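You operate a simulated robot arm through the tools that you are given. There is no shell and no other tool. Be economical: measure what you need, move in short steps, check, and stop when the job is done.

You are at the controls of a simulated two-armed robot. One attempt, no reset.

TASK
Fetch the orange battery marked "90%" from the grey mat and stand it on the oven stand top. Put the white corner guard on the top of the side table. Take the grey starch can and leave it on the desk top. Pick up the tape dispenser with one hand, pass it to the other hand and put it on the middle of the sill. Take the pink cloth and put it on the top of the shoe rack. Put the orange clothes peg on the oven stand shelf. Open the low cupboard door. The order is free. Set down upright: orange battery, grey starch can, tape dispenser, orange clothes peg.

It is judged by the outcome, as a careful person would: the job done as asked, and still so three seconds after it is handed in. It fails if anything else is knocked over, pushed out of place, dropped, spilled or broken. Flat cloth is picked up by pressing the open fingertips on it (5 to 10 N) and closing them slowly along it; thin cloth reads only 2 to 8 mm in the jaws.

THE ROBOT
Two 6-joint arms with two-finger grippers on one trunk, on a base that drives. Base frame: it is fixed to the floor where the robot stands at the start and does not move with it; the origin is under the middle of the robot, x ahead of it, y to its left, z up; the surface under the hand at the start is at about z = 740. Units: mm, rad, N and s.
The left shoulder is at the start at [70, 176, 925], the right one opposite. With the tool pointing down near the work surface each hand reaches from about 460 to 800 mm from the robot's upright axis, wherever it stands, measured 20 degrees to its own side. Places, roughly: desk top [600, -3500, 700]; grey starch can [750, -500, 750]; low cupboard door [400, -4300, 300]; middle of the sill (20x15 cm) [-460, 1980, 840]; orange battery [500, 0, 750]; orange clothes peg (6x3x8 cm) [-1100, -1900, 500]; oven stand shelf [700, -1300, 400]; oven stand top [700, -1300, 900]; pink cloth (10x6x5 cm) [-1100, -1700, 500]; tape dispenser (6x8x19 cm) [500, 400, 800]; top of the shoe rack [-3400, -3600, 800]; top of the side table (16x12 cm) [-2960, 1340, 860]; white corner guard (6x6x6 cm) [900, -300, 800]. Payload 2.45 kg a hand.
The tool frame of a hand sits at the grasp point between the pads (the TCP): z along the fingers, y along the line on which they close. The tips reach 26 mm beyond it. The gripper opens to 96 mm. The gripper's body begins 69 mm behind the TCP.
Orientation is told as [roll, pitch, yaw] about the base's x, y, z axes, in that order, counted from this pose: with the fingers straight down and closing along the base's y, the tool's x points along the base's -x, its y along +y and its z along -z.

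THE INTERFACE
- The arms move only by the tool jog_arm. It takes "left_increments", "right_increments" or both (then of equal length, played together; a hand with none holds still); each is text: rows parted by semicolons, each of 7 numbers parted by spaces: the shift along the tool's x, y, z in mm, then the turn, a rotation vector about the tool's x, y, z in rad, then the opening, from 0 (shut) to 1 (fully open). In form: tx ty tz rx ry rz fingers; .... A call has 1 to 20 rows; each row is the pose to reach, as a shift and turn from the pose commanded when the call began, along the tool's axes at that moment. Each row takes 0.2 s and may step no farther than 50 mm and 0.15 rad from the row before; otherwise, or with a gripper value out of range, the whole call is refused. Where a pose cannot be reached the arm comes as near as it can. A force on the tool above 40 N (or 10 N above the force at the start of the call, whichever is more), or a blocked arm, ends the call early, and 0.2 s more pass. Each finger halts on what it meets, pressing with about 29 N; the grip force reading is that of the motor and also rises with nothing between the fingers. The clock runs only during rows and for 0.2 s after the last one: add rows that repeat a pose to give the fingers time. The reply holds the time, the measured pose of the TCP, the force on the tool along the base axes, the opening and the grip force, in the units named above and with some noise, with the torque about the TCP (base axes, N m) and any sound that the robot's microphone picked up.
- Cameras (640 x 400 px; columns grow to the right, rows downward): "scene" is now at [141.4, 8.3, 1253.7]; the picture's right is [0.10, -0.99, -0.00], its down [-0.47, -0.05, -0.88] and it looks along [0.88, 0.09, -0.47] (base axes); focal length 214 px, centre (320, 200). "left" rides on the left gripper at [82, -3, -98] in its tool frame; the picture's right is [0.04, 1.00, 0.00], its down [-0.73, 0.03, -0.68] and it looks along [-0.68, 0.03, 0.73] (tool axes); focal length 256 px, centre (320, 200). "right" rides on the right gripper at [82, 3, -98] in its tool frame; the picture's right is [-0.04, 1.00, 0.00], its down [-0.73, -0.03, -0.68] and it looks along [-0.68, -0.03, 0.73] (tool axes); focal length 256 px, centre (320, 200). There is no depth. A picture from a camera that has moved, and an enlarged one, comes with that camera's place and axes in the base frame and with its lens.
- capture(camera): a new picture of that camera. The clock stands still meanwhile.
- lift_body(by): slides the trunk up (or, below 0, down) by that many mm; the arms and the scene camera ride with it, the base frame stays. It gives what a move gives, with no picture.
- roll_base(legs): drives the robot by 1 to 6 legs, each [ahead, left, turn to the left] in mm, mm and rad, along the robot's own axes; the way and the turn of a leg run together, so that a leg with both is an arc; at most 1500 mm and 3.142 rad a leg. The arms and the cameras ride along, it lands a little off, and it stops where it bumps. It gives what a move gives.
- turn_head(pan, tilt): turns the head with the scene camera to pan (to the left, within 1.501 rad either way) and tilt (down, from -0.506 to 1.204), counted from straight ahead of the robot. It gives what a move gives.
- zoom(camera, box): a new picture of the part [left, top, right, bottom] of that camera's present view, enlarged. The clock stands still meanwhile.
- sign_off(): hands the job in; it is judged then, once.

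Go step by step. Nothing tells you exact positions but the pictures and the camera data: compare them with the known pose of the tool, close in by small moves and look again before you grip or let go. The budget is 207 turns and 190 pictures, counting those below and the enlarged ones. Unless the task says otherwise, let go and move clear before handing in.

The tools are called after "Request:" as name(argument=value, ...) on one line, values as JSON. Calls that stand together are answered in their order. jog_arm: Moves the arms, as the interface text tells. Its arguments: {"type":"object","properties":{"left_increments":{"type":"string"},"right_increments":{"type":"string"}},"required":[]} The other tools are called the same way: lift_body (by) slides the trunk up or down; roll_base (legs) drives the base; turn_head (pan, tilt) turns the head that bears the scene camera; capture (camera) takes a picture; zoom (camera, box) takes an enlarged picture of a part of a camera's view; sign_off () hands the job in.

At the start:

```text
time_s: 0.0
left_tool_pos: [638.5, 86.3, 1067.6]
left_tool_rot: [0.0, -0.001, 0.002]
left_force: [-0.4, -0.3, 0.2]
left_moment: [-0.03, 0.0, 0.03]
left_finger_gap: 95.9
left_gripper_force: 0.1
right_tool_pos: [526.8, -397.6, 1027.6]
right_tool_rot: [0.0, -0.001, 0.0]
right_force: [-0.3, 0.1, -0.8]
right_moment: [-0.04, 0.0, -0.01]
right_finger_gap: 96.0
right_gripper_force: 0.2
trunk travel left (down, up): [-410.0, 430.0]
robot x, y, heading: [3.4, 1.5, 0.001]
head pan, tilt: [0.105, 0.49]
```

scene: 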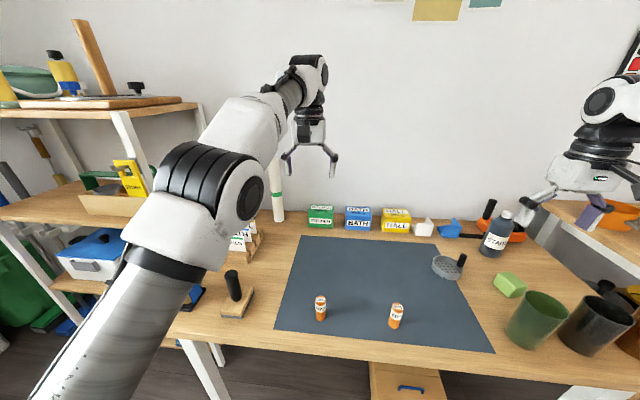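
right: 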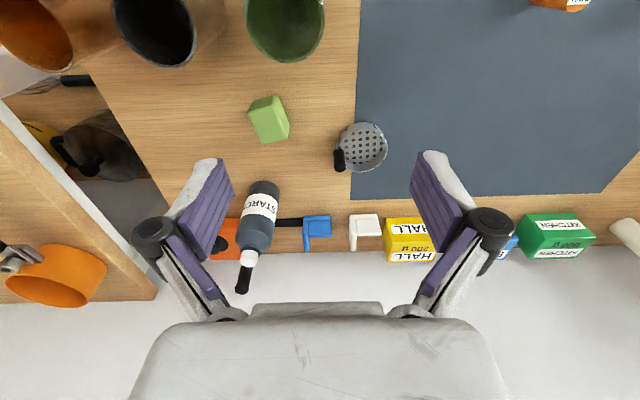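
left: 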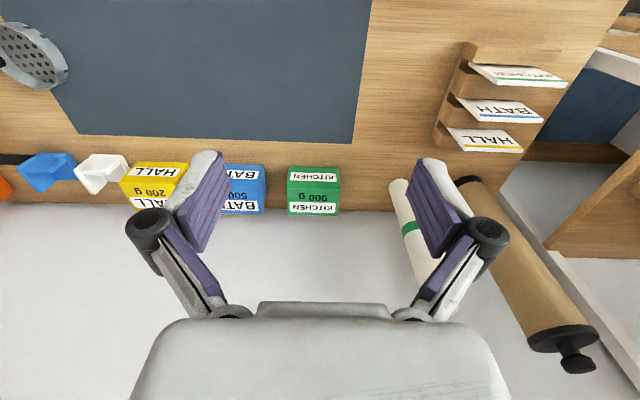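

I see a desk with a grey mat carrying two orange batteries, a corner guard and starch bottle near the wall. I'll zoom in to read labels and identify things.

Request:
zoom(camera="scene", box=[290, 280, 430, 340])

Request:
zoom(camera="scene", box=[400, 180, 560, 300])

Request:
zoom(camera="scene", box=[150, 200, 290, 330])

```text
4.57 times, centred on (360, 310) of scene
camera zoom: at [141.4, 8.3, 1253.7], right [0.1, -0.99, 0.0], down [-0.47, -0.05, -0.88], along [0.88, 0.09, -0.47], focal length 980 px, centre (137, -303)
```

zoom: 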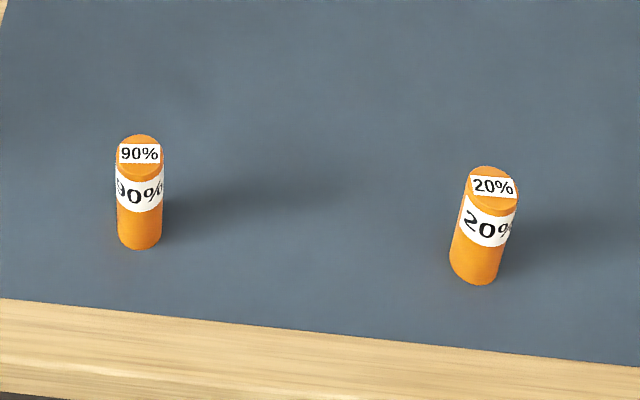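

```text
3.33 times, centred on (480, 240) of scene
camera zoom: at [141.4, 8.3, 1253.7], right [0.1, -0.99, 0.0], down [-0.47, -0.05, -0.88], along [0.88, 0.09, -0.47], focal length 715 px, centre (-213, 67)
```

zoom: 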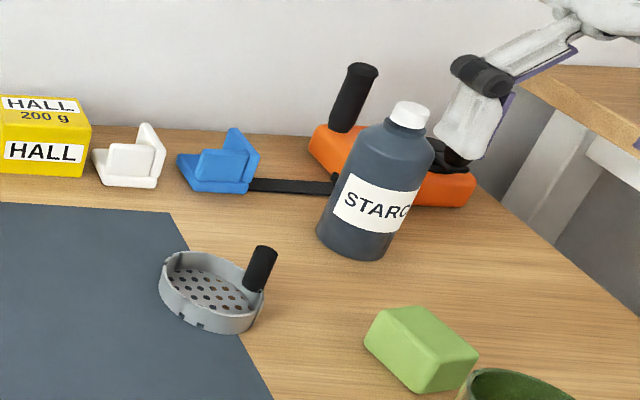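

```text
3.08 times, centred on (220, 265) of scene
camera zoom: at [141.4, 8.3, 1253.7], right [0.1, -0.99, 0.0], down [-0.47, -0.05, -0.88], along [0.88, 0.09, -0.47], focal length 660 px, centre (628, 0)
```

zoom: 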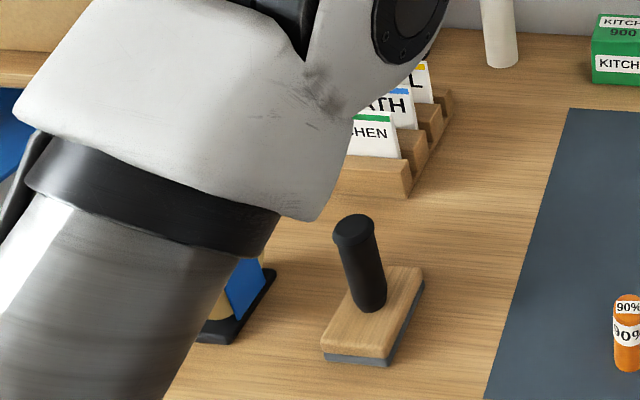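

The 90% battery is the left one, about [477, 43]. Next I look down for base clearance, and left for the tape dispenser.

Request:
turn_head(pan=0.0, tilt=1.2)

Request:
capture(camera="scene")

Request:
turn_head(pan=0.9, tilt=0.6)

Request:
capture(camera="scene")

Request:
turn_head(pan=-0.9, tilt=0.5)

Request:
capture(camera="scene")

```text
time_s: 1.1
left_tool_pos: [638.5, 85.6, 1066.1]
left_tool_rot: [0.003, -0.002, 0.002]
left_force: [-0.4, -0.7, 0.2]
left_moment: [-0.02, -0.03, 0.01]
left_finger_gap: 96.0
left_gripper_force: 0.0
right_tool_pos: [526.5, -397.3, 1027.4]
right_tool_rot: [0.001, 0.0, -0.001]
right_force: [-0.1, 1.4, 0.2]
right_moment: [0.0, 0.03, 0.0]
right_finger_gap: 96.0
right_gripper_force: 0.2
trunk travel left (down, up): [-410.0, 430.0]
robot x, y, heading: [3.2, 0.4, 0.002]
head pan, tilt: [0.0, 1.201]
```

```text
183 pictures are left
camera scene: at [106.7, -1.3, 1199.2], right [0.0, -1.0, 0.0], down [-0.93, 0.0, -0.36], along [0.36, 0.0, -0.93], focal length 214 px, centre (320, 200)
```

scene: 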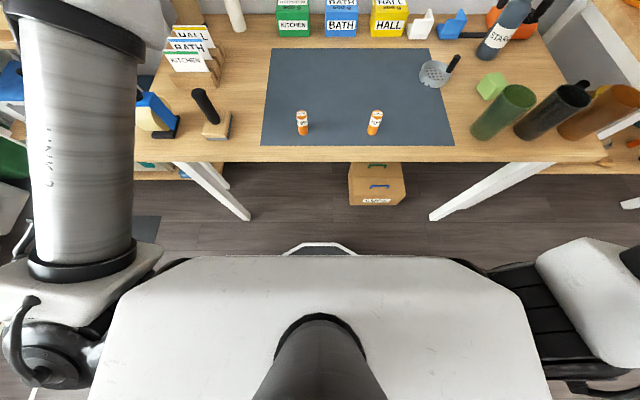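

```text
time_s: 2.3
left_tool_pos: [639.2, 87.5, 1068.3]
left_tool_rot: [0.002, -0.001, 0.0]
left_force: [0.0, 0.5, -0.8]
left_moment: [0.01, 0.02, -0.01]
left_finger_gap: 96.3
left_gripper_force: 0.1
right_tool_pos: [525.6, -396.7, 1028.0]
right_tool_rot: [0.001, 0.0, -0.001]
right_force: [-0.1, -0.9, 0.3]
right_moment: [0.02, 0.04, -0.01]
right_finger_gap: 95.9
right_gripper_force: 0.0
trunk travel left (down, up): [-410.0, 430.0]
robot x, y, heading: [-0.8, 1.9, -0.003]
head pan, tilt: [0.901, 0.6]
```

```text
182 pictures are left
camera scene: at [105.7, 67.9, 1243.8], right [0.78, -0.62, 0.0], down [-0.35, -0.44, -0.82], along [0.51, 0.65, -0.57], focal length 214 px, centre (320, 200)
```

scene: 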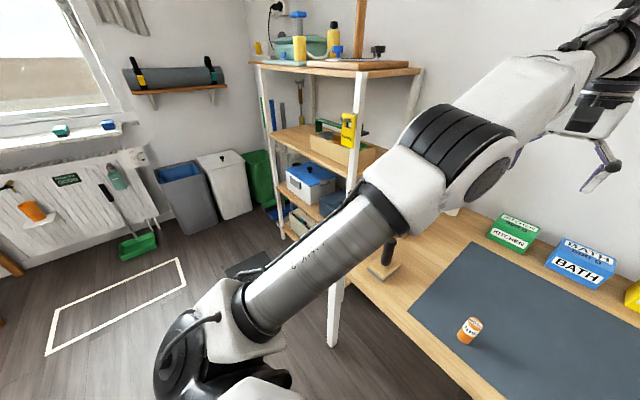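

```text
time_s: 4.1
left_tool_pos: [638.8, 86.3, 1068.4]
left_tool_rot: [0.002, -0.002, 0.001]
left_force: [0.0, 1.3, 1.0]
left_moment: [-0.02, -0.03, 0.04]
left_finger_gap: 96.1
left_gripper_force: 0.0
right_tool_pos: [526.4, -396.7, 1027.3]
right_tool_rot: [-0.001, 0.0, 0.0]
right_force: [0.2, 0.9, -0.1]
right_moment: [-0.02, 0.01, -0.01]
right_finger_gap: 95.9
right_gripper_force: 0.0
trunk travel left (down, up): [-410.0, 430.0]
robot x, y, heading: [-2.1, -4.2, -0.002]
head pan, tilt: [-0.901, 0.499]
```

```text
181 pictures are left
camera scene: at [107.3, -72.6, 1252.9], right [-0.78, -0.62, 0.0], down [-0.3, 0.38, -0.88], along [0.55, -0.69, -0.48], focal length 214 px, centre (320, 200)
```

scene: 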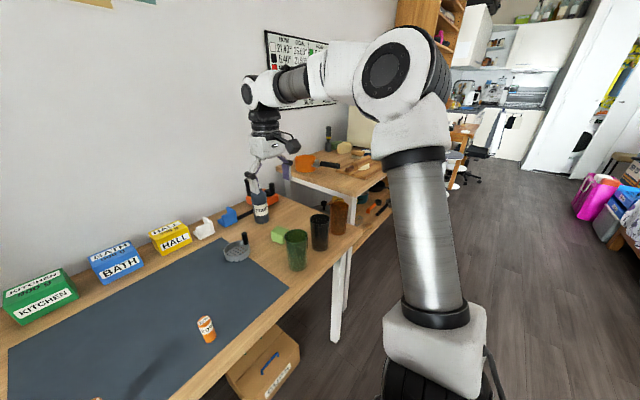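

The tape dispenser is the blue/black item near [486, 393], and the white guard is near [860, -315]. I'll drive ahead a bit so the right hand reaches the guard, then bring the hands over both.

Request:
roll_base(legs=[[130, 0, 0]])

Request:
jog_arm(left_increments="42 38 4 0 0 0 1; 84 76 8 0 0 0 1; 126 114 12 0 0 0 1; 168 152 16 0 0 0 1; 210 190 20 0 0 0 1; 240 228 24 0 0 0 1; 270 266 28 0 0 0 1; 300 304 32 0 0 0 1", right_increments="0 10 10 0 0 0 1; 0 20 20 0 0 0 1; 0 30 30 0 0 0 1; 0 40 40 0 0 0 1; 0 50 50 0 0 0 1; 0 60 60 0 0 0 1; 0 70 70 0 0 0 1; 0 80 80 0 0 0 1")

Request:
turn_head(pan=0.5, tilt=0.7)

Request:
capture(camera="scene")

Request:
capture(camera="left")

Request:
capture(camera="right")

```text
time_s: 5.4
left_tool_pos: [770.0, 85.9, 1066.8]
left_tool_rot: [0.002, 0.001, 0.0]
left_force: [0.2, 0.5, -0.9]
left_moment: [0.01, 0.04, 0.01]
left_finger_gap: 96.1
left_gripper_force: 0.0
right_tool_pos: [658.5, -396.4, 1027.9]
right_tool_rot: [0.002, 0.001, 0.002]
right_force: [0.4, -0.3, -1.1]
right_moment: [-0.01, 0.02, 0.0]
right_finger_gap: 96.2
right_gripper_force: 0.1
trunk travel left (down, up): [-410.0, 430.0]
robot x, y, heading: [130.2, 0.8, 0.003]
head pan, tilt: [-0.901, 0.499]
```

```text
refused: row 1 steps farther than a row can; nothing moved
```

```text
time_s: 6.9
left_tool_pos: [768.5, 87.3, 1068.5]
left_tool_rot: [0.0, -0.003, 0.001]
left_force: [-0.2, -0.7, 0.3]
left_moment: [-0.03, 0.03, -0.02]
left_finger_gap: 95.9
left_gripper_force: 0.1
right_tool_pos: [656.9, -397.8, 1028.7]
right_tool_rot: [0.0, 0.001, 0.004]
right_force: [-1.1, -0.2, 0.2]
right_moment: [0.02, 0.02, 0.01]
right_finger_gap: 96.1
right_gripper_force: 0.1
trunk travel left (down, up): [-410.0, 430.0]
robot x, y, heading: [131.8, 0.4, -0.002]
head pan, tilt: [0.499, 0.7]
```

```text
180 pictures are left
camera scene: at [256.0, 39.5, 1235.2], right [0.48, -0.88, 0.0], down [-0.57, -0.31, -0.76], along [0.67, 0.37, -0.64], focal length 214 px, centre (320, 200)
```

scene: 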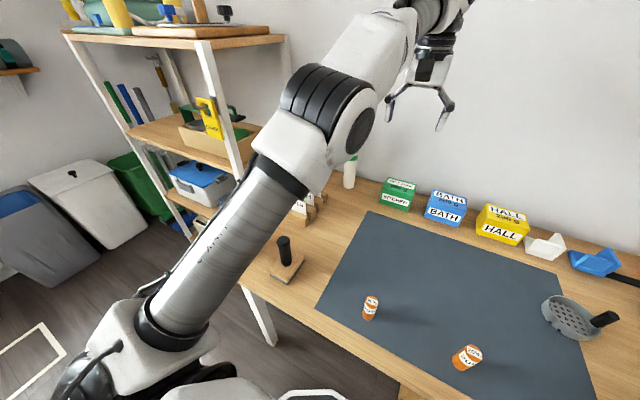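

```text
179 pictures are left
camera left: at [686.9, 85.0, 1166.3], right [-0.04, 1.0, 0.0], down [0.73, 0.03, 0.68], along [0.68, 0.03, -0.73], focal length 256 px, centre (320, 200)
```

left: 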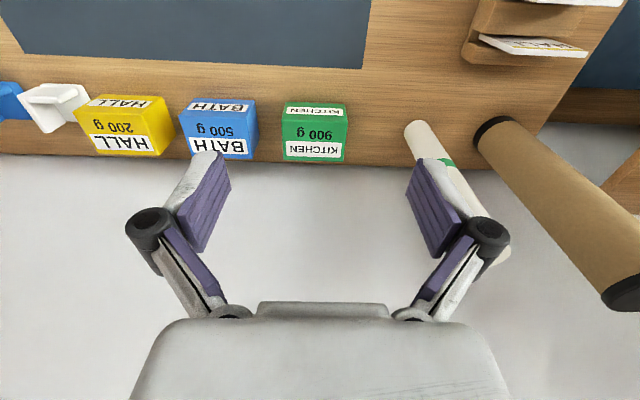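

```text
178 pictures are left
camera right: at [575.2, -393.3, 1125.5], right [0.04, 1.0, 0.0], down [0.73, -0.03, 0.68], along [0.68, -0.03, -0.73], focal length 256 px, centre (320, 200)
```

right: 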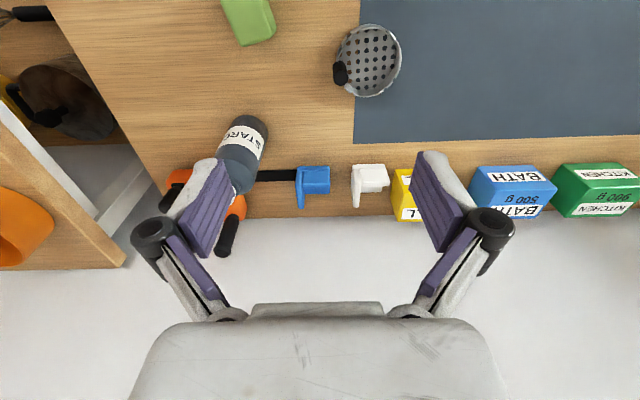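

Guard confirmed near [870, -315]. I move the left hand over the tape dispenser and the right one toward the guard for closer views.

Request:
jog_arm(left_increments="32 33.8 4.2 0 0 0 1; 64 67.6 8.4 0 0 0 1; 96 101.4 12.6 0 0 0 1; 128 135.2 16.8 0 0 0 1; 160 169 21 0 0 0 1; 192 202.8 25 0 0 0 1; 224 236.6 29 0 0 0 1; 256 270.4 33 0 0 0 1; 289 304 38 0 0 0 1", right_increments="-10 9 9 0 0 0 1; -20 18 18 0 0 0 1; -30 27 27 0 0 0 1; -40 36 36 0 0 0 1; -50 45 45 0 0 0 1; -60 54 54 0 0 0 1; -70 63 63 0 0 0 1; -80 72 72 0 0 0 1; -93 82 78 0 0 0 1")

Request:
capture(camera="left")

Request:
capture(camera="right")

Request:
capture(camera="scene")

```text
time_s: 8.9
left_tool_pos: [605.4, 388.7, 1009.7]
left_tool_rot: [0.001, 0.001, 0.002]
left_force: [0.0, -0.5, -0.4]
left_moment: [-0.06, 0.02, -0.01]
left_finger_gap: 96.0
left_gripper_force: 0.0
left hand out of reach, approached as far as the arm can: row 6, 7, 8, 9
right_tool_pos: [751.1, -313.3, 949.1]
right_tool_rot: [0.0, 0.0, 0.003]
right_force: [0.3, 0.8, 0.6]
right_moment: [-0.03, 0.04, -0.02]
right_finger_gap: 96.1
right_gripper_force: 0.0
trunk travel left (down, up): [-410.0, 430.0]
robot x, y, heading: [131.0, -1.1, 0.005]
head pan, tilt: [0.499, 0.7]
```

```text
177 pictures are left
camera left: at [522.2, 385.8, 1109.0], right [-0.04, 1.0, 0.0], down [0.73, 0.03, 0.68], along [0.68, 0.03, -0.73], focal length 256 px, centre (320, 200)
```

left: 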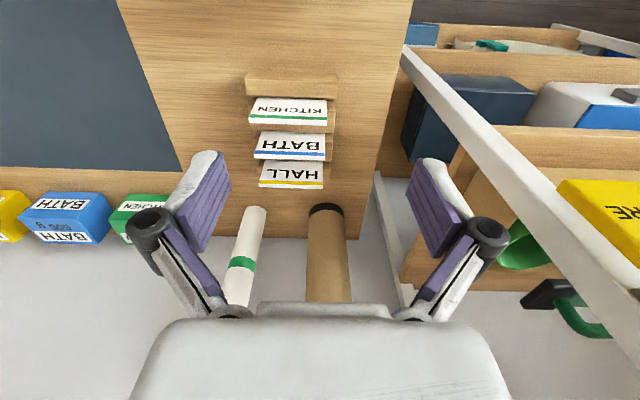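

```text
176 pictures are left
camera right: at [669.3, -310.4, 1047.6], right [0.04, 1.0, 0.0], down [0.73, -0.03, 0.68], along [0.68, -0.03, -0.73], focal length 256 px, centre (320, 200)
```

right: 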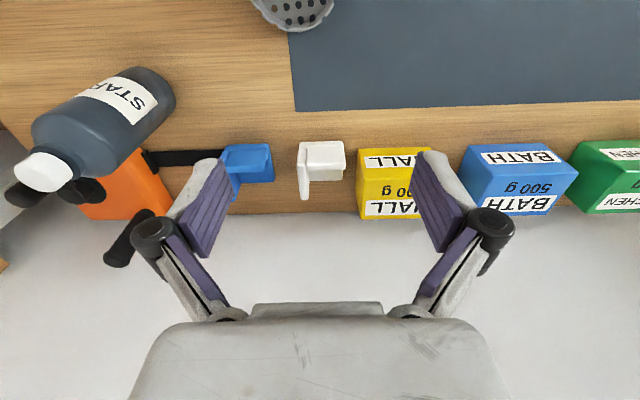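

```text
175 pictures are left
camera scene: at [256.6, 41.0, 1235.0], right [0.48, -0.88, 0.0], down [-0.57, -0.31, -0.76], along [0.67, 0.37, -0.65], focal length 214 px, centre (320, 200)
```

scene: 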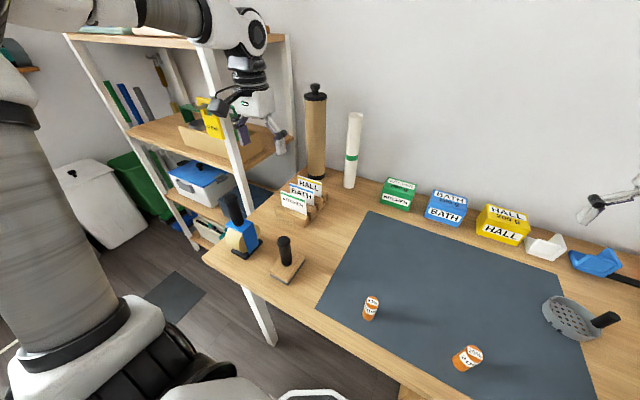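

The left hand couldn't come near the tape with the base this far in; I'll do the guard first with the right hand. Zooming on it.

Request:
zoom(camera="right", box=[210, 120, 370, 220])

Request:
zoom(camera="scene", box=[490, 210, 640, 290])

Request:
zoom(camera="scene", box=[200, 170, 320, 290])

```text
4.00 times, centred on (290, 170) of right
camera zoom: at [669.3, -310.4, 1047.6], right [0.04, 1.0, 0.0], down [0.73, -0.03, 0.68], along [0.68, -0.03, -0.73], focal length 1024 px, centre (440, 320)
```

zoom: 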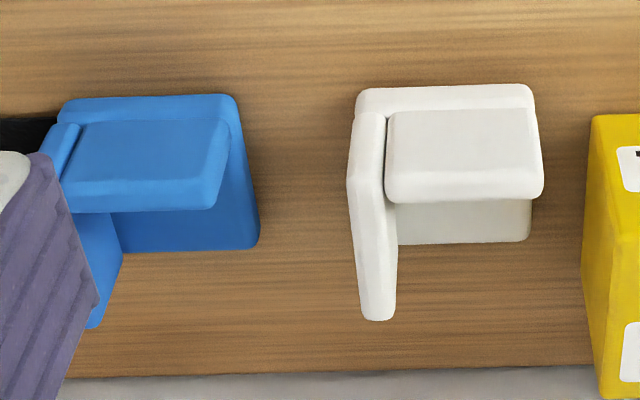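

```text
4.27 times, centred on (565, 250) of scene
camera zoom: at [256.6, 41.0, 1235.0], right [0.48, -0.88, 0.0], down [-0.57, -0.31, -0.76], along [0.67, 0.37, -0.65], focal length 915 px, centre (-725, -13)
```

zoom: 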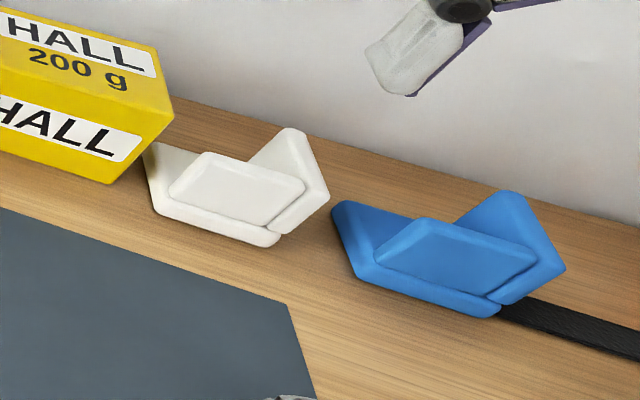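

```text
3.33 times, centred on (260, 230) of scene
camera zoom: at [256.6, 41.0, 1235.0], right [0.48, -0.88, 0.0], down [-0.57, -0.31, -0.76], along [0.67, 0.37, -0.65], focal length 715 px, centre (520, 100)
```

zoom: 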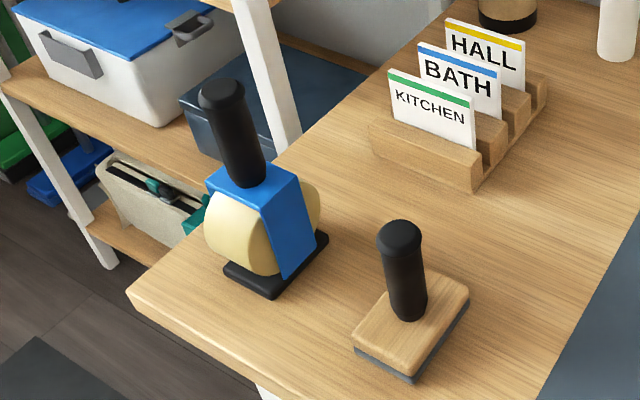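

The guard spans about x 848–908, y −346..−286, with an upright plate at y≈−341; I'll pinch that plate. I move the base 40 mm further ahead and go above it with jaws half open.

Request:
roll_base(legs=[[40, 0, 0]])

Request:
jog_arm(right_increments="-30 -9 30 0 0 0 0.6; -60 -18 60 0 0 0 0.52; -89 -28 99 0 0 0 0.52; -89 -28 99 0 0 0 0.52")

Request:
capture(camera="right")

```text
time_s: 9.8
left_tool_pos: [643.8, 386.2, 1011.0]
left_tool_rot: [0.0, 0.002, 0.001]
left_force: [0.9, -1.2, -0.1]
left_moment: [-0.01, 0.05, 0.02]
left_finger_gap: 96.1
left_gripper_force: 0.1
right_tool_pos: [791.1, -315.0, 947.9]
right_tool_rot: [0.001, 0.002, 0.001]
right_force: [0.7, 0.1, -0.4]
right_moment: [0.02, 0.06, 0.0]
right_finger_gap: 96.0
right_gripper_force: 0.0
trunk travel left (down, up): [-410.0, 430.0]
robot x, y, heading: [167.5, -0.4, 0.004]
head pan, tilt: [0.499, 0.7]
```

```text
time_s: 10.8
left_tool_pos: [640.8, 387.7, 1011.8]
left_tool_rot: [0.001, -0.001, 0.002]
left_force: [0.4, 0.3, -0.1]
left_moment: [-0.01, -0.03, 0.03]
left_finger_gap: 96.3
left_gripper_force: 0.1
right_tool_pos: [878.4, -343.4, 851.0]
right_tool_rot: [0.0, -0.001, 0.001]
right_force: [-0.1, -0.9, -0.7]
right_moment: [-0.01, -0.02, 0.02]
right_finger_gap: 49.7
right_gripper_force: 0.0
trunk travel left (down, up): [-410.0, 430.0]
robot x, y, heading: [170.3, -1.7, -0.001]
head pan, tilt: [0.499, 0.7]
```

```text
171 pictures are left
camera right: at [796.8, -339.2, 950.0], right [0.04, 1.0, 0.0], down [0.73, -0.03, 0.68], along [0.68, -0.03, -0.73], focal length 256 px, centre (320, 200)
```

right: 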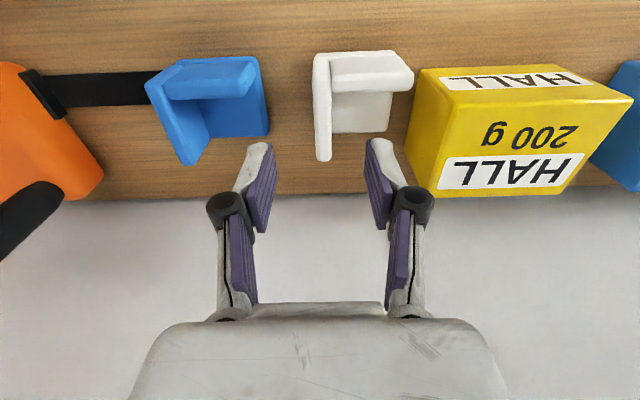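

Alignment looks right: the plate sits between the fingers. Descend and close.

Request:
jog_arm(right_increments="0 1 25 0 0 0 0.52; 0 2 48 0 0 0 0.52; 0 2 69 0 0 0 0.52; 0 2 69 0 0 0 0.52")

Request:
capture(camera="right")

```text
time_s: 11.8
left_tool_pos: [641.7, 386.2, 1011.4]
left_tool_rot: [0.001, 0.0, 0.001]
left_force: [0.5, 0.1, -0.1]
left_moment: [-0.03, -0.01, 0.02]
left_finger_gap: 96.1
left_gripper_force: 0.1
right_tool_pos: [879.2, -341.1, 781.9]
right_tool_rot: [-0.002, 0.001, 0.002]
right_force: [-0.8, 0.1, -0.2]
right_moment: [0.0, -0.02, -0.02]
right_finger_gap: 49.5
right_gripper_force: 0.1
trunk travel left (down, up): [-410.0, 430.0]
robot x, y, heading: [171.1, -2.9, 0.0]
head pan, tilt: [0.499, 0.7]
```

```text
170 pictures are left
camera right: at [797.3, -337.7, 880.2], right [0.04, 1.0, 0.0], down [0.73, -0.03, 0.68], along [0.68, -0.03, -0.73], focal length 256 px, centre (320, 200)
```

right: 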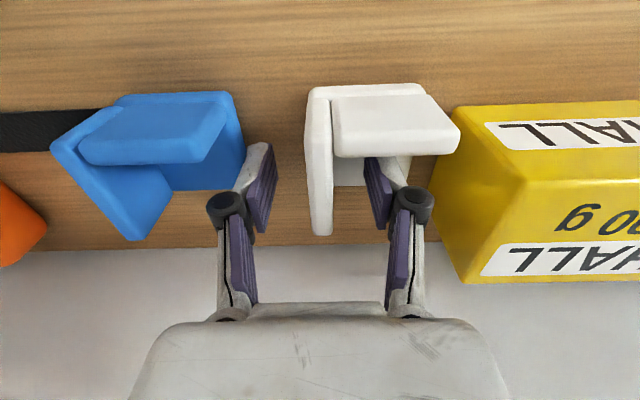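

The plate stands between the pads with the inner finger inside the corner. Close slowly.

Request:
jog_arm(right_increments="0 0 0 0 0 0 0.3; 0 0 0 0 0 0 0.1; 0 0 0 0 0 0 0; 0 0 0 0 0 0 0; 0 0 -20 0 0 0 0; 0 0 -60 0 0 0 0; 0 0 -60 0 0 0 0")

Request:
capture(camera="right")

```text
time_s: 13.4
left_tool_pos: [642.9, 386.4, 1011.8]
left_tool_rot: [0.002, 0.002, 0.002]
left_force: [0.4, -0.4, 0.2]
left_moment: [0.02, 0.0, -0.01]
left_finger_gap: 96.0
left_gripper_force: 0.1
right_tool_pos: [880.6, -342.0, 841.8]
right_tool_rot: [-0.001, 0.001, 0.002]
right_force: [-0.6, 0.6, -0.8]
right_moment: [-0.02, 0.04, 0.02]
right_finger_gap: 10.3
right_gripper_force: 29.2
trunk travel left (down, up): [-410.0, 430.0]
robot x, y, heading: [170.1, -1.8, -0.002]
head pan, tilt: [0.499, 0.7]
```

```text
169 pictures are left
camera right: at [798.2, -337.4, 939.1], right [0.04, 1.0, 0.0], down [0.73, -0.03, 0.68], along [0.68, -0.03, -0.74], focal length 256 px, centre (320, 200)
```

right: 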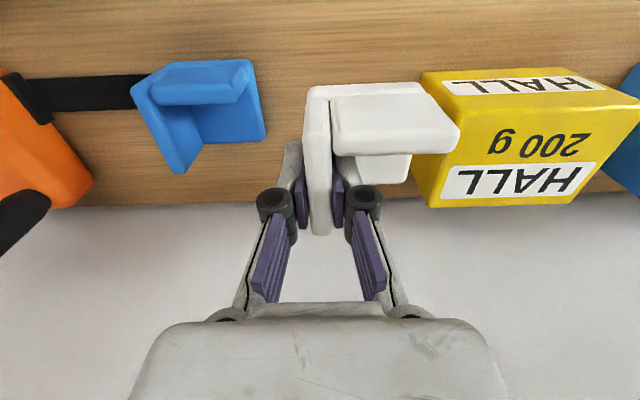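

The guard is held. Raise it, pull back, and reverse the base so the left hand sits over the tape dispenser.

Request:
jog_arm(right_increments="0 0 -48 0 0 0 0; 0 0 -96 0 0 0 0; 20 0 -140 0 0 0 0; 60 10 -160 0 0 0 0; 100 10 -170 0 0 0 0; 130 10 -170 0 0 0 0")

Request:
roll_base(legs=[[-170, 0, 0]])

Request:
capture(camera="left")

Request:
capture(camera="scene")

```text
time_s: 14.8
left_tool_pos: [641.2, 387.5, 1011.2]
left_tool_rot: [0.0, 0.0, 0.002]
left_force: [-1.4, 0.7, -0.2]
left_moment: [-0.01, -0.02, 0.0]
left_finger_gap: 95.8
left_gripper_force: 0.1
right_tool_pos: [749.1, -329.8, 1013.0]
right_tool_rot: [0.0, -0.001, 0.001]
right_force: [0.0, 0.4, -1.1]
right_moment: [-0.03, -0.03, 0.02]
right_finger_gap: 10.0
right_gripper_force: 29.2
trunk travel left (down, up): [-410.0, 430.0]
robot x, y, heading: [168.8, -0.2, 0.004]
head pan, tilt: [0.499, 0.7]
```

```text
time_s: 16.2
left_tool_pos: [471.2, 387.6, 1010.9]
left_tool_rot: [0.002, 0.0, 0.003]
left_force: [-0.5, -0.7, 0.3]
left_moment: [0.0, -0.02, -0.02]
left_finger_gap: 96.1
left_gripper_force: 0.1
right_tool_pos: [579.6, -331.3, 1011.6]
right_tool_rot: [0.0, -0.001, 0.002]
right_force: [0.2, 0.3, -0.2]
right_moment: [0.01, -0.03, -0.01]
right_finger_gap: 10.5
right_gripper_force: 29.0
trunk travel left (down, up): [-410.0, 430.0]
robot x, y, heading: [2.0, -0.8, 0.003]
head pan, tilt: [0.499, 0.7]
```

```text
168 pictures are left
camera left: at [389.7, 384.3, 1110.3], right [-0.04, 1.0, 0.0], down [0.73, 0.03, 0.68], along [0.68, 0.03, -0.73], focal length 256 px, centre (320, 200)
```

left: 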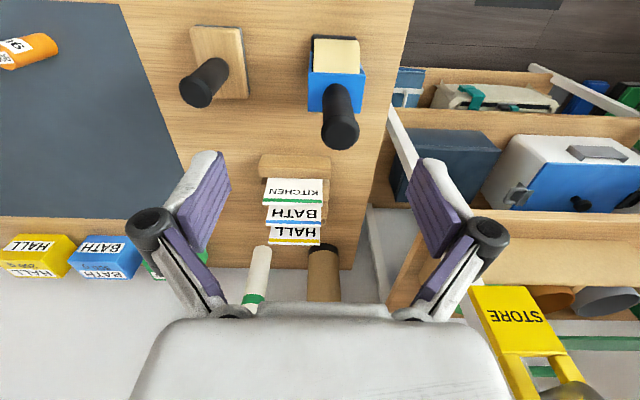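

```text
167 pictures are left
camera scene: at [124.2, 39.5, 1235.3], right [0.48, -0.88, 0.0], down [-0.56, -0.31, -0.77], along [0.67, 0.37, -0.64], focal length 214 px, centre (320, 200)
```

scene: 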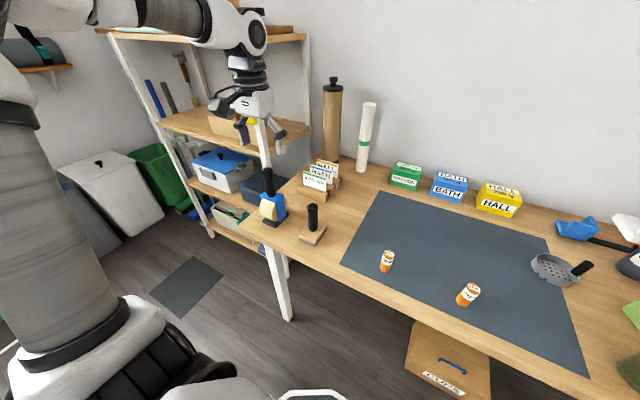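

Tape dispenser has a vertical black handle at about [484, 402], z 852–928. Plan: left hand grips the low part of the handle horizontally, later the right hand takes it from above. I back off and turn the left hand horizontal.

Request:
roll_base(legs=[[-200, 0, 0]])

Request:
jog_arm(left_increments="-10 1 11 0 -0.14 0 0.6; -20 2 22 0 -0.28 0 0.6; -30 3 33 0 -0.42 0 0.6; -40 4 44 0 -0.56 0 0.6; -50 5 55 0 -0.70 0 0.6; -60 6 66 0 -0.84 0 0.6; -70 7 77 0 -0.98 0 0.6; -80 8 88 0 -1.12 0 0.6; -90 9 99 0 -1.26 0 0.6; -100 10 110 0 -1.40 0 0.6; -110 12 121 0 -1.54 0 0.6; -119 12 131 0 -1.571 0 0.6; -119 12 131 0 -1.571 0 0.6")

Request:
capture(camera="left")

Request:
capture(camera="scene")

```text
time_s: 17.8
left_tool_pos: [272.8, 386.5, 1012.1]
left_tool_rot: [0.003, 0.001, 0.004]
left_force: [-0.3, -0.2, 0.6]
left_moment: [0.0, 0.0, -0.01]
left_finger_gap: 96.0
left_gripper_force: 0.2
right_tool_pos: [381.1, -330.6, 1012.6]
right_tool_rot: [-0.002, 0.001, 0.004]
right_force: [-1.0, 0.3, -0.7]
right_moment: [0.01, -0.02, 0.01]
right_finger_gap: 10.1
right_gripper_force: 28.6
trunk travel left (down, up): [-410.0, 430.0]
robot x, y, heading: [-197.9, 4.3, 0.001]
head pan, tilt: [0.499, 0.7]
```

```text
time_s: 20.6
left_tool_pos: [360.2, 420.1, 874.7]
left_tool_rot: [-0.033, -1.198, -0.021]
left_force: [-0.2, -0.8, 0.1]
left_moment: [0.02, 0.05, 0.05]
left_finger_gap: 57.6
left_gripper_force: 0.1
left hand out of reach, approached as far as the arm can: row 1, 2, 3, 4, 5, 6, 7, 8, 9, 10, 11, 12, 13
right_tool_pos: [380.6, -333.5, 1011.7]
right_tool_rot: [0.003, 0.0, 0.002]
right_force: [-0.4, -0.5, -0.9]
right_moment: [0.03, 0.01, 0.02]
right_finger_gap: 10.4
right_gripper_force: 29.4
trunk travel left (down, up): [-410.0, 430.0]
robot x, y, heading: [-201.2, 0.2, 0.007]
head pan, tilt: [0.499, 0.7]
```

```text
166 pictures are left
camera left: at [238.7, 424.1, 835.1], right [0.04, 1.0, -0.05], down [-0.36, 0.06, 0.93], along [0.93, -0.02, 0.36], focal length 256 px, centre (320, 200)
```

left: 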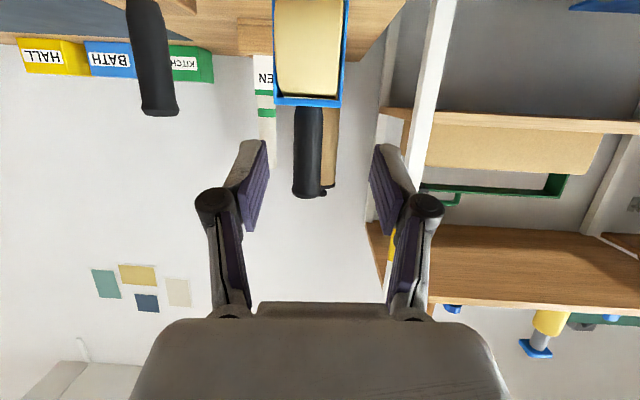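

```text
165 pictures are left
camera scene: at [-74.2, 36.2, 1235.4], right [0.48, -0.88, 0.0], down [-0.56, -0.31, -0.77], along [0.67, 0.37, -0.64], focal length 214 px, centre (320, 200)
```

scene: 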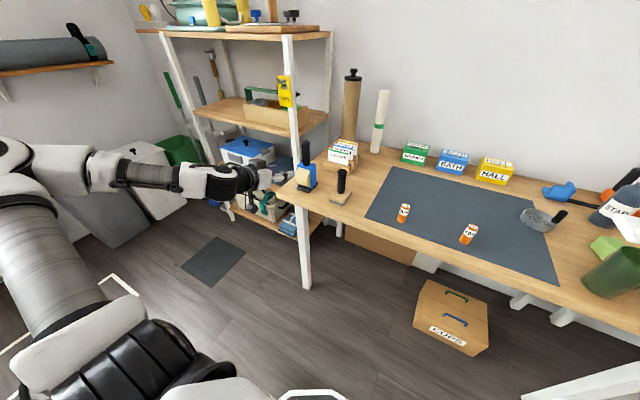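

The left hand points mostly forward (pitch −1.2), short of horizontal since it is too close in. I back the base a bit more and re-check the pose.

Request:
roll_base(legs=[[-130, 0, 0]])

Request:
jog_arm(left_increments="0 0 1 0 0 0 0.6; 0 0 2 0 0 0 0.6")

```text
time_s: 21.9
left_tool_pos: [229.6, 421.9, 874.5]
left_tool_rot: [-0.041, -1.198, -0.011]
left_force: [-0.9, -0.6, 0.2]
left_moment: [-0.02, -0.01, -0.03]
left_finger_gap: 57.5
left_gripper_force: 0.2
right_tool_pos: [249.9, -332.5, 1012.1]
right_tool_rot: [-0.001, -0.002, 0.003]
right_force: [0.0, -0.3, 0.0]
right_moment: [-0.01, -0.05, -0.01]
right_finger_gap: 10.3
right_gripper_force: 28.7
trunk travel left (down, up): [-410.0, 430.0]
robot x, y, heading: [-334.4, -0.6, 0.007]
head pan, tilt: [0.499, 0.7]
```

```text
time_s: 22.5
left_tool_pos: [232.0, 422.5, 872.1]
left_tool_rot: [-0.041, -1.195, -0.012]
left_force: [0.8, 0.4, 0.1]
left_moment: [0.02, -0.02, -0.05]
left_finger_gap: 57.6
left_gripper_force: 0.1
right_tool_pos: [251.0, -331.7, 1012.2]
right_tool_rot: [0.001, -0.003, 0.002]
right_force: [0.6, 0.2, -0.3]
right_moment: [0.04, 0.0, 0.02]
right_finger_gap: 10.3
right_gripper_force: 29.0
trunk travel left (down, up): [-410.0, 430.0]
robot x, y, heading: [-327.0, -2.0, 0.002]
head pan, tilt: [0.499, 0.7]
```

Commanded equals reached, good. Now level the hand to horizontal while extending toward x≈340.

Request:
jog_arm(left_increments="-13 -6 33 -0.014 -0.125 0 0.6; -26 -12 66 -0.028 -0.25 0 0.6; -40 -17 100 -0.041 -0.376 0 0.6; -40 -17 100 -0.041 -0.376 0 0.6")

Request:
capture(camera="left")

Request:
turn_head(pan=0.45, tilt=0.5)

Request:
capture(camera="scene")

```text
time_s: 23.5
left_tool_pos: [249.0, 448.7, 860.0]
left_tool_rot: [-0.092, -1.238, -0.031]
left_force: [-0.7, 0.4, 0.1]
left_moment: [0.03, -0.04, 0.03]
left_finger_gap: 57.4
left_gripper_force: 0.1
left hand out of reach, approached as far as the arm can: row 1, 2, 3, 4
right_tool_pos: [252.3, -330.1, 1013.1]
right_tool_rot: [0.002, 0.0, 0.004]
right_force: [0.3, -0.7, 0.0]
right_moment: [-0.04, -0.01, 0.02]
right_finger_gap: 10.4
right_gripper_force: 29.0
trunk travel left (down, up): [-410.0, 430.0]
robot x, y, heading: [-327.6, -2.6, 0.004]
head pan, tilt: [0.499, 0.7]
```

```text
164 pictures are left
camera left: at [129.6, 459.8, 815.5], right [0.11, 0.99, -0.07], down [-0.39, 0.1, 0.91], along [0.91, -0.07, 0.4], focal length 256 px, centre (320, 200)
```

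left: 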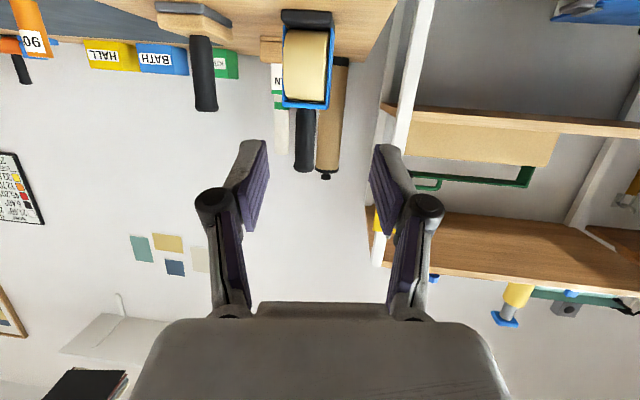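

```text
time_s: 24.2
left_tool_pos: [248.3, 449.2, 859.2]
left_tool_rot: [-0.095, -1.236, -0.028]
left_force: [-0.7, 0.2, -0.7]
left_moment: [0.01, 0.01, 0.01]
left_finger_gap: 57.5
left_gripper_force: 0.1
right_tool_pos: [251.6, -331.4, 1012.7]
right_tool_rot: [0.0, 0.0, 0.003]
right_force: [0.2, 0.2, -0.9]
right_moment: [0.0, -0.02, 0.02]
right_finger_gap: 10.4
right_gripper_force: 29.0
trunk travel left (down, up): [-410.0, 430.0]
robot x, y, heading: [-330.7, -0.8, 0.004]
head pan, tilt: [0.45, 0.499]
```

```text
163 pictures are left
camera scene: at [-196.0, 37.8, 1252.8], right [0.44, -0.9, 0.0], down [-0.43, -0.21, -0.88], along [0.79, 0.38, -0.48], focal length 214 px, centre (320, 200)
```

scene: 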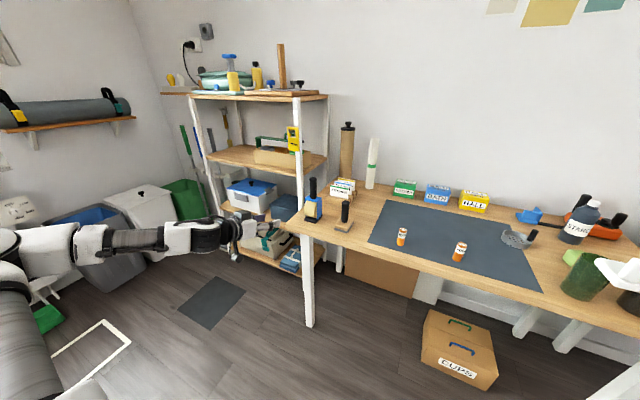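

The wrist seems limited with the shoulder this high; lowering the trunk lets the forearm level out. The hand is clear of the desk edge, so I lower the trunk 200 mm.

Request:
lift_body(by=-200)

Request:
jog_arm(left_increments="-40 -10 12 -0.03 -0.1 0 0.6; -80 -20 24 -0.06 -0.2 0 0.6; -120 -30 36 -0.09 -0.335 0 0.6; -160 -35 50 -0.09 -0.335 0 0.6; -195 -40 66 -0.09 -0.335 0 0.6; -195 -40 66 -0.09 -0.335 0 0.6")

```text
time_s: 26.4
left_tool_pos: [249.1, 449.4, 658.5]
left_tool_rot: [-0.096, -1.238, -0.029]
left_force: [0.4, 0.6, 0.1]
left_moment: [0.0, 0.02, -0.01]
left_finger_gap: 57.5
left_gripper_force: 0.2
right_tool_pos: [250.6, -331.4, 813.5]
right_tool_rot: [0.0, 0.001, 0.003]
right_force: [0.6, 0.7, 0.3]
right_moment: [-0.01, -0.02, 0.02]
right_finger_gap: 10.5
right_gripper_force: 28.8
trunk travel left (down, up): [-210.0, 630.0]
robot x, y, heading: [-327.4, -2.0, 0.006]
head pan, tilt: [0.45, 0.499]
```

```text
time_s: 27.8
left_tool_pos: [365.8, 351.2, 859.5]
left_tool_rot: [0.268, -1.421, -0.061]
left_force: [0.9, -1.8, 1.0]
left_moment: [0.0, 0.03, 0.23]
left_finger_gap: 57.6
left_gripper_force: 0.1
left hand out of reach, approached as far as the arm can: row 1, 2, 3, 4, 5, 6
right_tool_pos: [252.5, -335.4, 808.3]
right_tool_rot: [0.007, 0.003, 0.003]
right_force: [0.7, -1.3, -1.3]
right_moment: [0.12, 0.06, -0.01]
right_finger_gap: 10.5
right_gripper_force: 29.0
trunk travel left (down, up): [-210.0, 630.0]
robot x, y, heading: [-328.5, 0.1, 0.004]
head pan, tilt: [0.45, 0.499]
```

The hand is now nearly horizontal but turned a little. Check both views.

Request:
capture(camera="left")

Request:
capture(camera="scene")

```text
162 pictures are left
camera left: at [258.2, 330.4, 793.4], right [-0.21, 0.98, 0.0], down [-0.55, -0.12, 0.82], along [0.81, 0.17, 0.57], focal length 256 px, centre (320, 200)
```

left: 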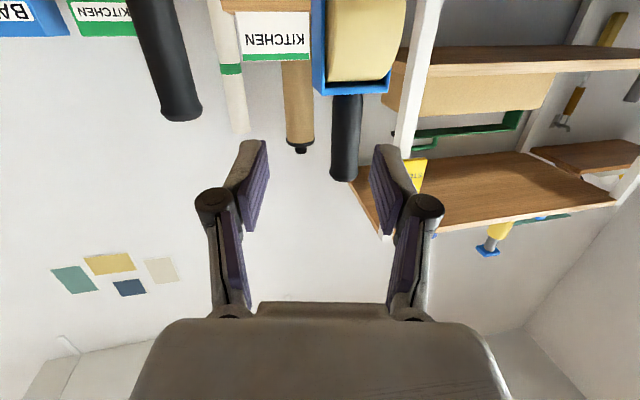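

```text
161 pictures are left
camera scene: at [-194.0, 32.3, 1052.8], right [0.44, -0.9, -0.01], down [-0.43, -0.2, -0.88], along [0.79, 0.39, -0.48], focal length 214 px, centre (320, 200)
```

scene: 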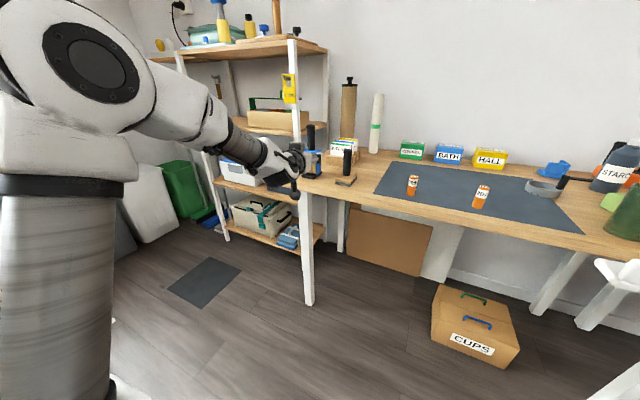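

The handle axis is at [484, 403]; hand points forward-left and 8° down, which is good. I line up sideways first, then slide in around the handle's lower part.

Request:
jog_arm(left_increments="-14 13 10 0 0 0 0.65; -28 26.2 30 0 0 0 0.65; -28 26.2 30 0 0 0 0.65")

Request:
capture(camera="left")

```text
time_s: 28.6
left_tool_pos: [393.1, 387.7, 883.5]
left_tool_rot: [0.23, -1.419, -0.021]
left_force: [0.3, -0.1, 0.1]
left_moment: [-0.01, 0.0, -0.01]
left_finger_gap: 62.4
left_gripper_force: 0.1
right_tool_pos: [251.0, -331.5, 812.5]
right_tool_rot: [0.0, -0.001, 0.004]
right_force: [0.6, 0.2, -0.3]
right_moment: [0.01, 0.03, 0.01]
right_finger_gap: 10.5
right_gripper_force: 28.9
trunk travel left (down, up): [-210.0, 630.0]
robot x, y, heading: [-330.7, -2.7, 0.005]
head pan, tilt: [0.45, 0.499]
```

```text
160 pictures are left
camera left: at [285.7, 365.7, 817.4], right [-0.21, 0.98, -0.01], down [-0.55, -0.11, 0.82], along [0.81, 0.17, 0.57], focal length 256 px, centre (320, 200)
```

left: 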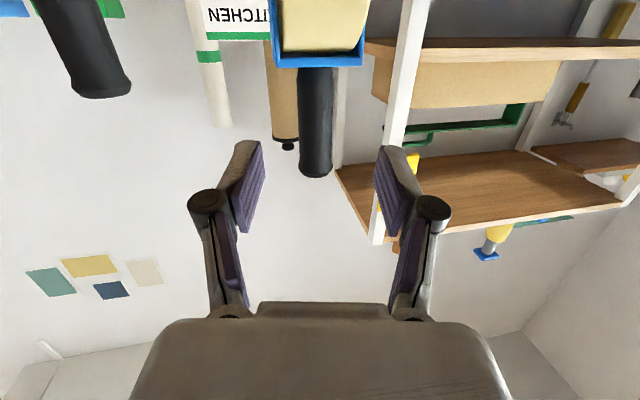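

Aligned within 4 mm. Slide in about 93 mm and look before closing.

Request:
jog_arm(left_increments="0 -4 30 0 0 0 0.65; 0 -4 60 0 0 0 0.65; 0 -4 80 0 0 0 0.65; 0 -4 93 0 0 0 0.65; 0 -4 93 0 0 0 0.65")

Request:
capture(camera="left")

Request:
zoom(camera="scene", box=[240, 100, 400, 200])

```text
time_s: 29.8
left_tool_pos: [483.9, 402.1, 868.8]
left_tool_rot: [0.222, -1.422, -0.02]
left_force: [-0.3, -0.3, -0.6]
left_moment: [0.01, 0.02, 0.02]
left_finger_gap: 62.3
left_gripper_force: 0.1
right_tool_pos: [251.1, -331.4, 811.5]
right_tool_rot: [0.0, 0.001, 0.006]
right_force: [-0.1, -0.7, -1.3]
right_moment: [-0.01, 0.0, 0.0]
right_finger_gap: 10.2
right_gripper_force: 28.7
trunk travel left (down, up): [-210.0, 630.0]
robot x, y, heading: [-325.8, 2.5, 0.007]
head pan, tilt: [0.45, 0.499]
```

```text
159 pictures are left
camera left: at [376.7, 380.4, 804.3], right [-0.21, 0.98, -0.01], down [-0.55, -0.11, 0.82], along [0.81, 0.17, 0.57], focal length 256 px, centre (320, 200)
```

left: 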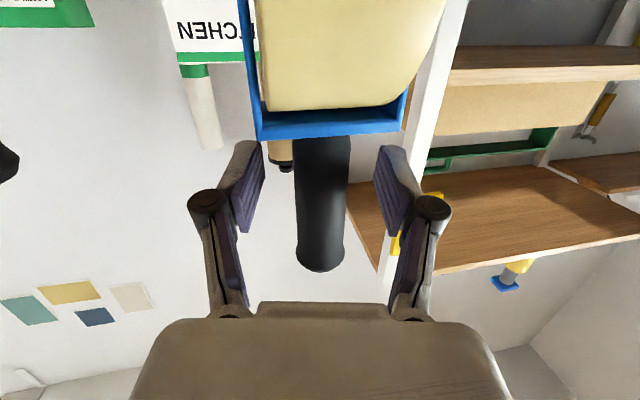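

```text
4.00 times, centred on (320, 150) of scene
camera zoom: at [-196.0, 37.7, 1052.9], right [0.44, -0.9, 0.0], down [-0.43, -0.21, -0.88], along [0.79, 0.38, -0.48], focal length 858 px, centre (320, 400)
```

zoom: 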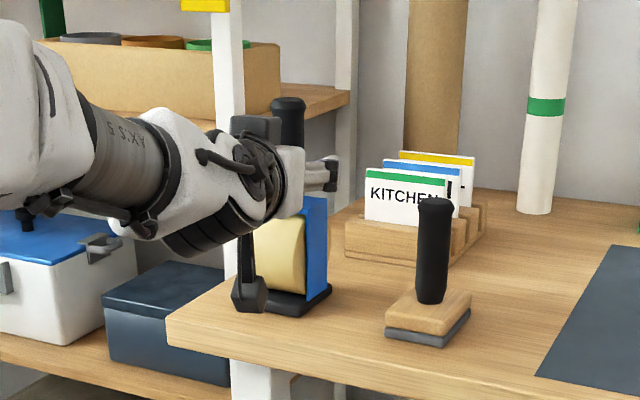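

The handle is between the pads, above the body. Close and lift.

Request:
jog_arm(left_increments="0 0 0 0 0 0 0.45; 0 0 0 0 0 0 0.25; 0 0 0 0 0 0 0.1; 0 0 0 0 0 0 0; 0 0 0 0 0 0 0; -25 0 0 0 0 0 0; -60 0 0 0 0 0 0; -60 0 0 0 0 0 0")

Request:
zoom(camera="scene", box=[240, 80, 400, 180])

```text
time_s: 31.6
left_tool_pos: [493.9, 401.5, 927.7]
left_tool_rot: [0.222, -1.42, -0.019]
left_force: [0.1, 0.3, -5.2]
left_moment: [-0.05, 0.05, -0.01]
left_finger_gap: 26.1
left_gripper_force: 28.6
right_tool_pos: [251.7, -330.4, 811.7]
right_tool_rot: [-0.001, 0.0, 0.002]
right_force: [0.1, -0.3, -0.6]
right_moment: [-0.02, -0.03, 0.0]
right_finger_gap: 10.4
right_gripper_force: 28.5
trunk travel left (down, up): [-210.0, 630.0]
robot x, y, heading: [-325.0, 0.5, 0.003]
head pan, tilt: [0.45, 0.499]
```

```text
4.00 times, centred on (320, 130) of scene
camera zoom: at [-195.2, 38.1, 1052.7], right [0.44, -0.9, 0.0], down [-0.43, -0.21, -0.88], along [0.79, 0.38, -0.48], focal length 858 px, centre (320, 480)
```

zoom: 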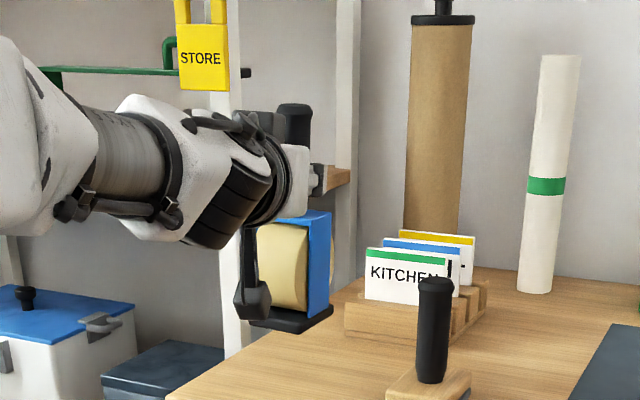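

The tape dispenser is held upright (bottom 129 mm below the left TCP). I back away from the desk and look around to plan the drive to the side table.

Request:
roll_base(legs=[[-400, 0, 0]])

Request:
turn_head(pan=1.5, tilt=0.35)

Request:
capture(camera="scene")

Request:
turn_head(pan=-1.5, tilt=0.35)

Request:
capture(camera="scene")

```text
time_s: 33.6
left_tool_pos: [205.3, 472.6, 924.2]
left_tool_rot: [0.207, -1.414, 0.066]
left_force: [-0.3, 0.3, -4.6]
left_moment: [-0.02, 0.01, -0.01]
left_finger_gap: 26.0
left_gripper_force: 29.0
right_tool_pos: [16.0, -276.1, 812.2]
right_tool_rot: [-0.001, 0.0, 0.071]
right_force: [1.1, 0.0, -0.9]
right_moment: [-0.01, -0.03, 0.01]
right_finger_gap: 10.2
right_gripper_force: 28.6
trunk travel left (down, up): [-210.0, 630.0]
robot x, y, heading: [-585.4, 15.9, 0.071]
head pan, tilt: [0.45, 0.499]
stopped in leg 1: the robot was blocked; the commanded pose is now the measured one
```

```text
time_s: 34.9
left_tool_pos: [205.2, 474.0, 926.7]
left_tool_rot: [0.213, -1.417, 0.06]
left_force: [-0.9, -0.2, -4.5]
left_moment: [0.01, 0.03, 0.02]
left_finger_gap: 26.0
left_gripper_force: 29.5
right_tool_pos: [15.8, -274.4, 811.5]
right_tool_rot: [0.001, 0.0, 0.071]
right_force: [0.5, 0.6, 0.4]
right_moment: [-0.04, 0.0, 0.02]
right_finger_gap: 10.2
right_gripper_force: 29.0
trunk travel left (down, up): [-210.0, 630.0]
robot x, y, heading: [-585.8, 12.2, 0.07]
head pan, tilt: [1.499, 0.351]
```

```text
156 pictures are left
camera scene: at [-535.2, 109.6, 1066.5], right [1.0, 0.0, 0.0], down [0.0, -0.34, -0.94], along [0.0, 0.94, -0.34], focal length 214 px, centre (320, 200)
```

scene: 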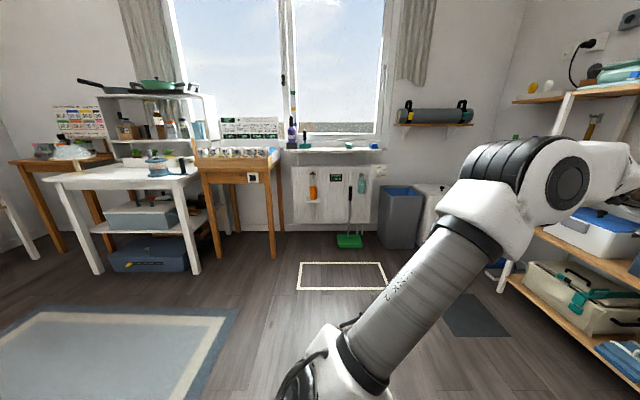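

```text
time_s: 37.5
left_tool_pos: [206.1, 472.9, 926.4]
left_tool_rot: [0.213, -1.417, 0.063]
left_force: [-0.9, 0.3, -6.0]
left_moment: [-0.01, -0.01, 0.0]
left_finger_gap: 25.8
left_gripper_force: 29.0
right_tool_pos: [15.2, -274.7, 811.1]
right_tool_rot: [-0.001, -0.002, 0.073]
right_force: [0.6, 1.0, -0.3]
right_moment: [0.01, 0.03, 0.01]
right_finger_gap: 10.5
right_gripper_force: 29.3
trunk travel left (down, up): [-210.0, 630.0]
robot x, y, heading: [-585.4, 11.4, 0.073]
head pan, tilt: [-1.499, 0.351]
```

```text
155 pictures are left
camera scene: at [-521.9, -75.6, 1066.6], right [-0.99, -0.14, 0.0], down [-0.05, 0.34, -0.94], along [0.13, -0.93, -0.34], focal length 214 px, centre (320, 200)
```

scene: 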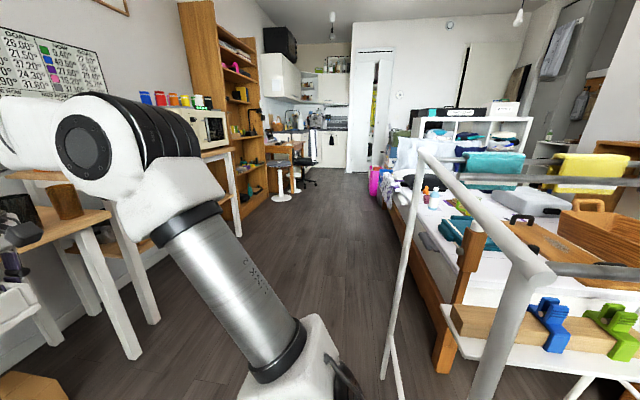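

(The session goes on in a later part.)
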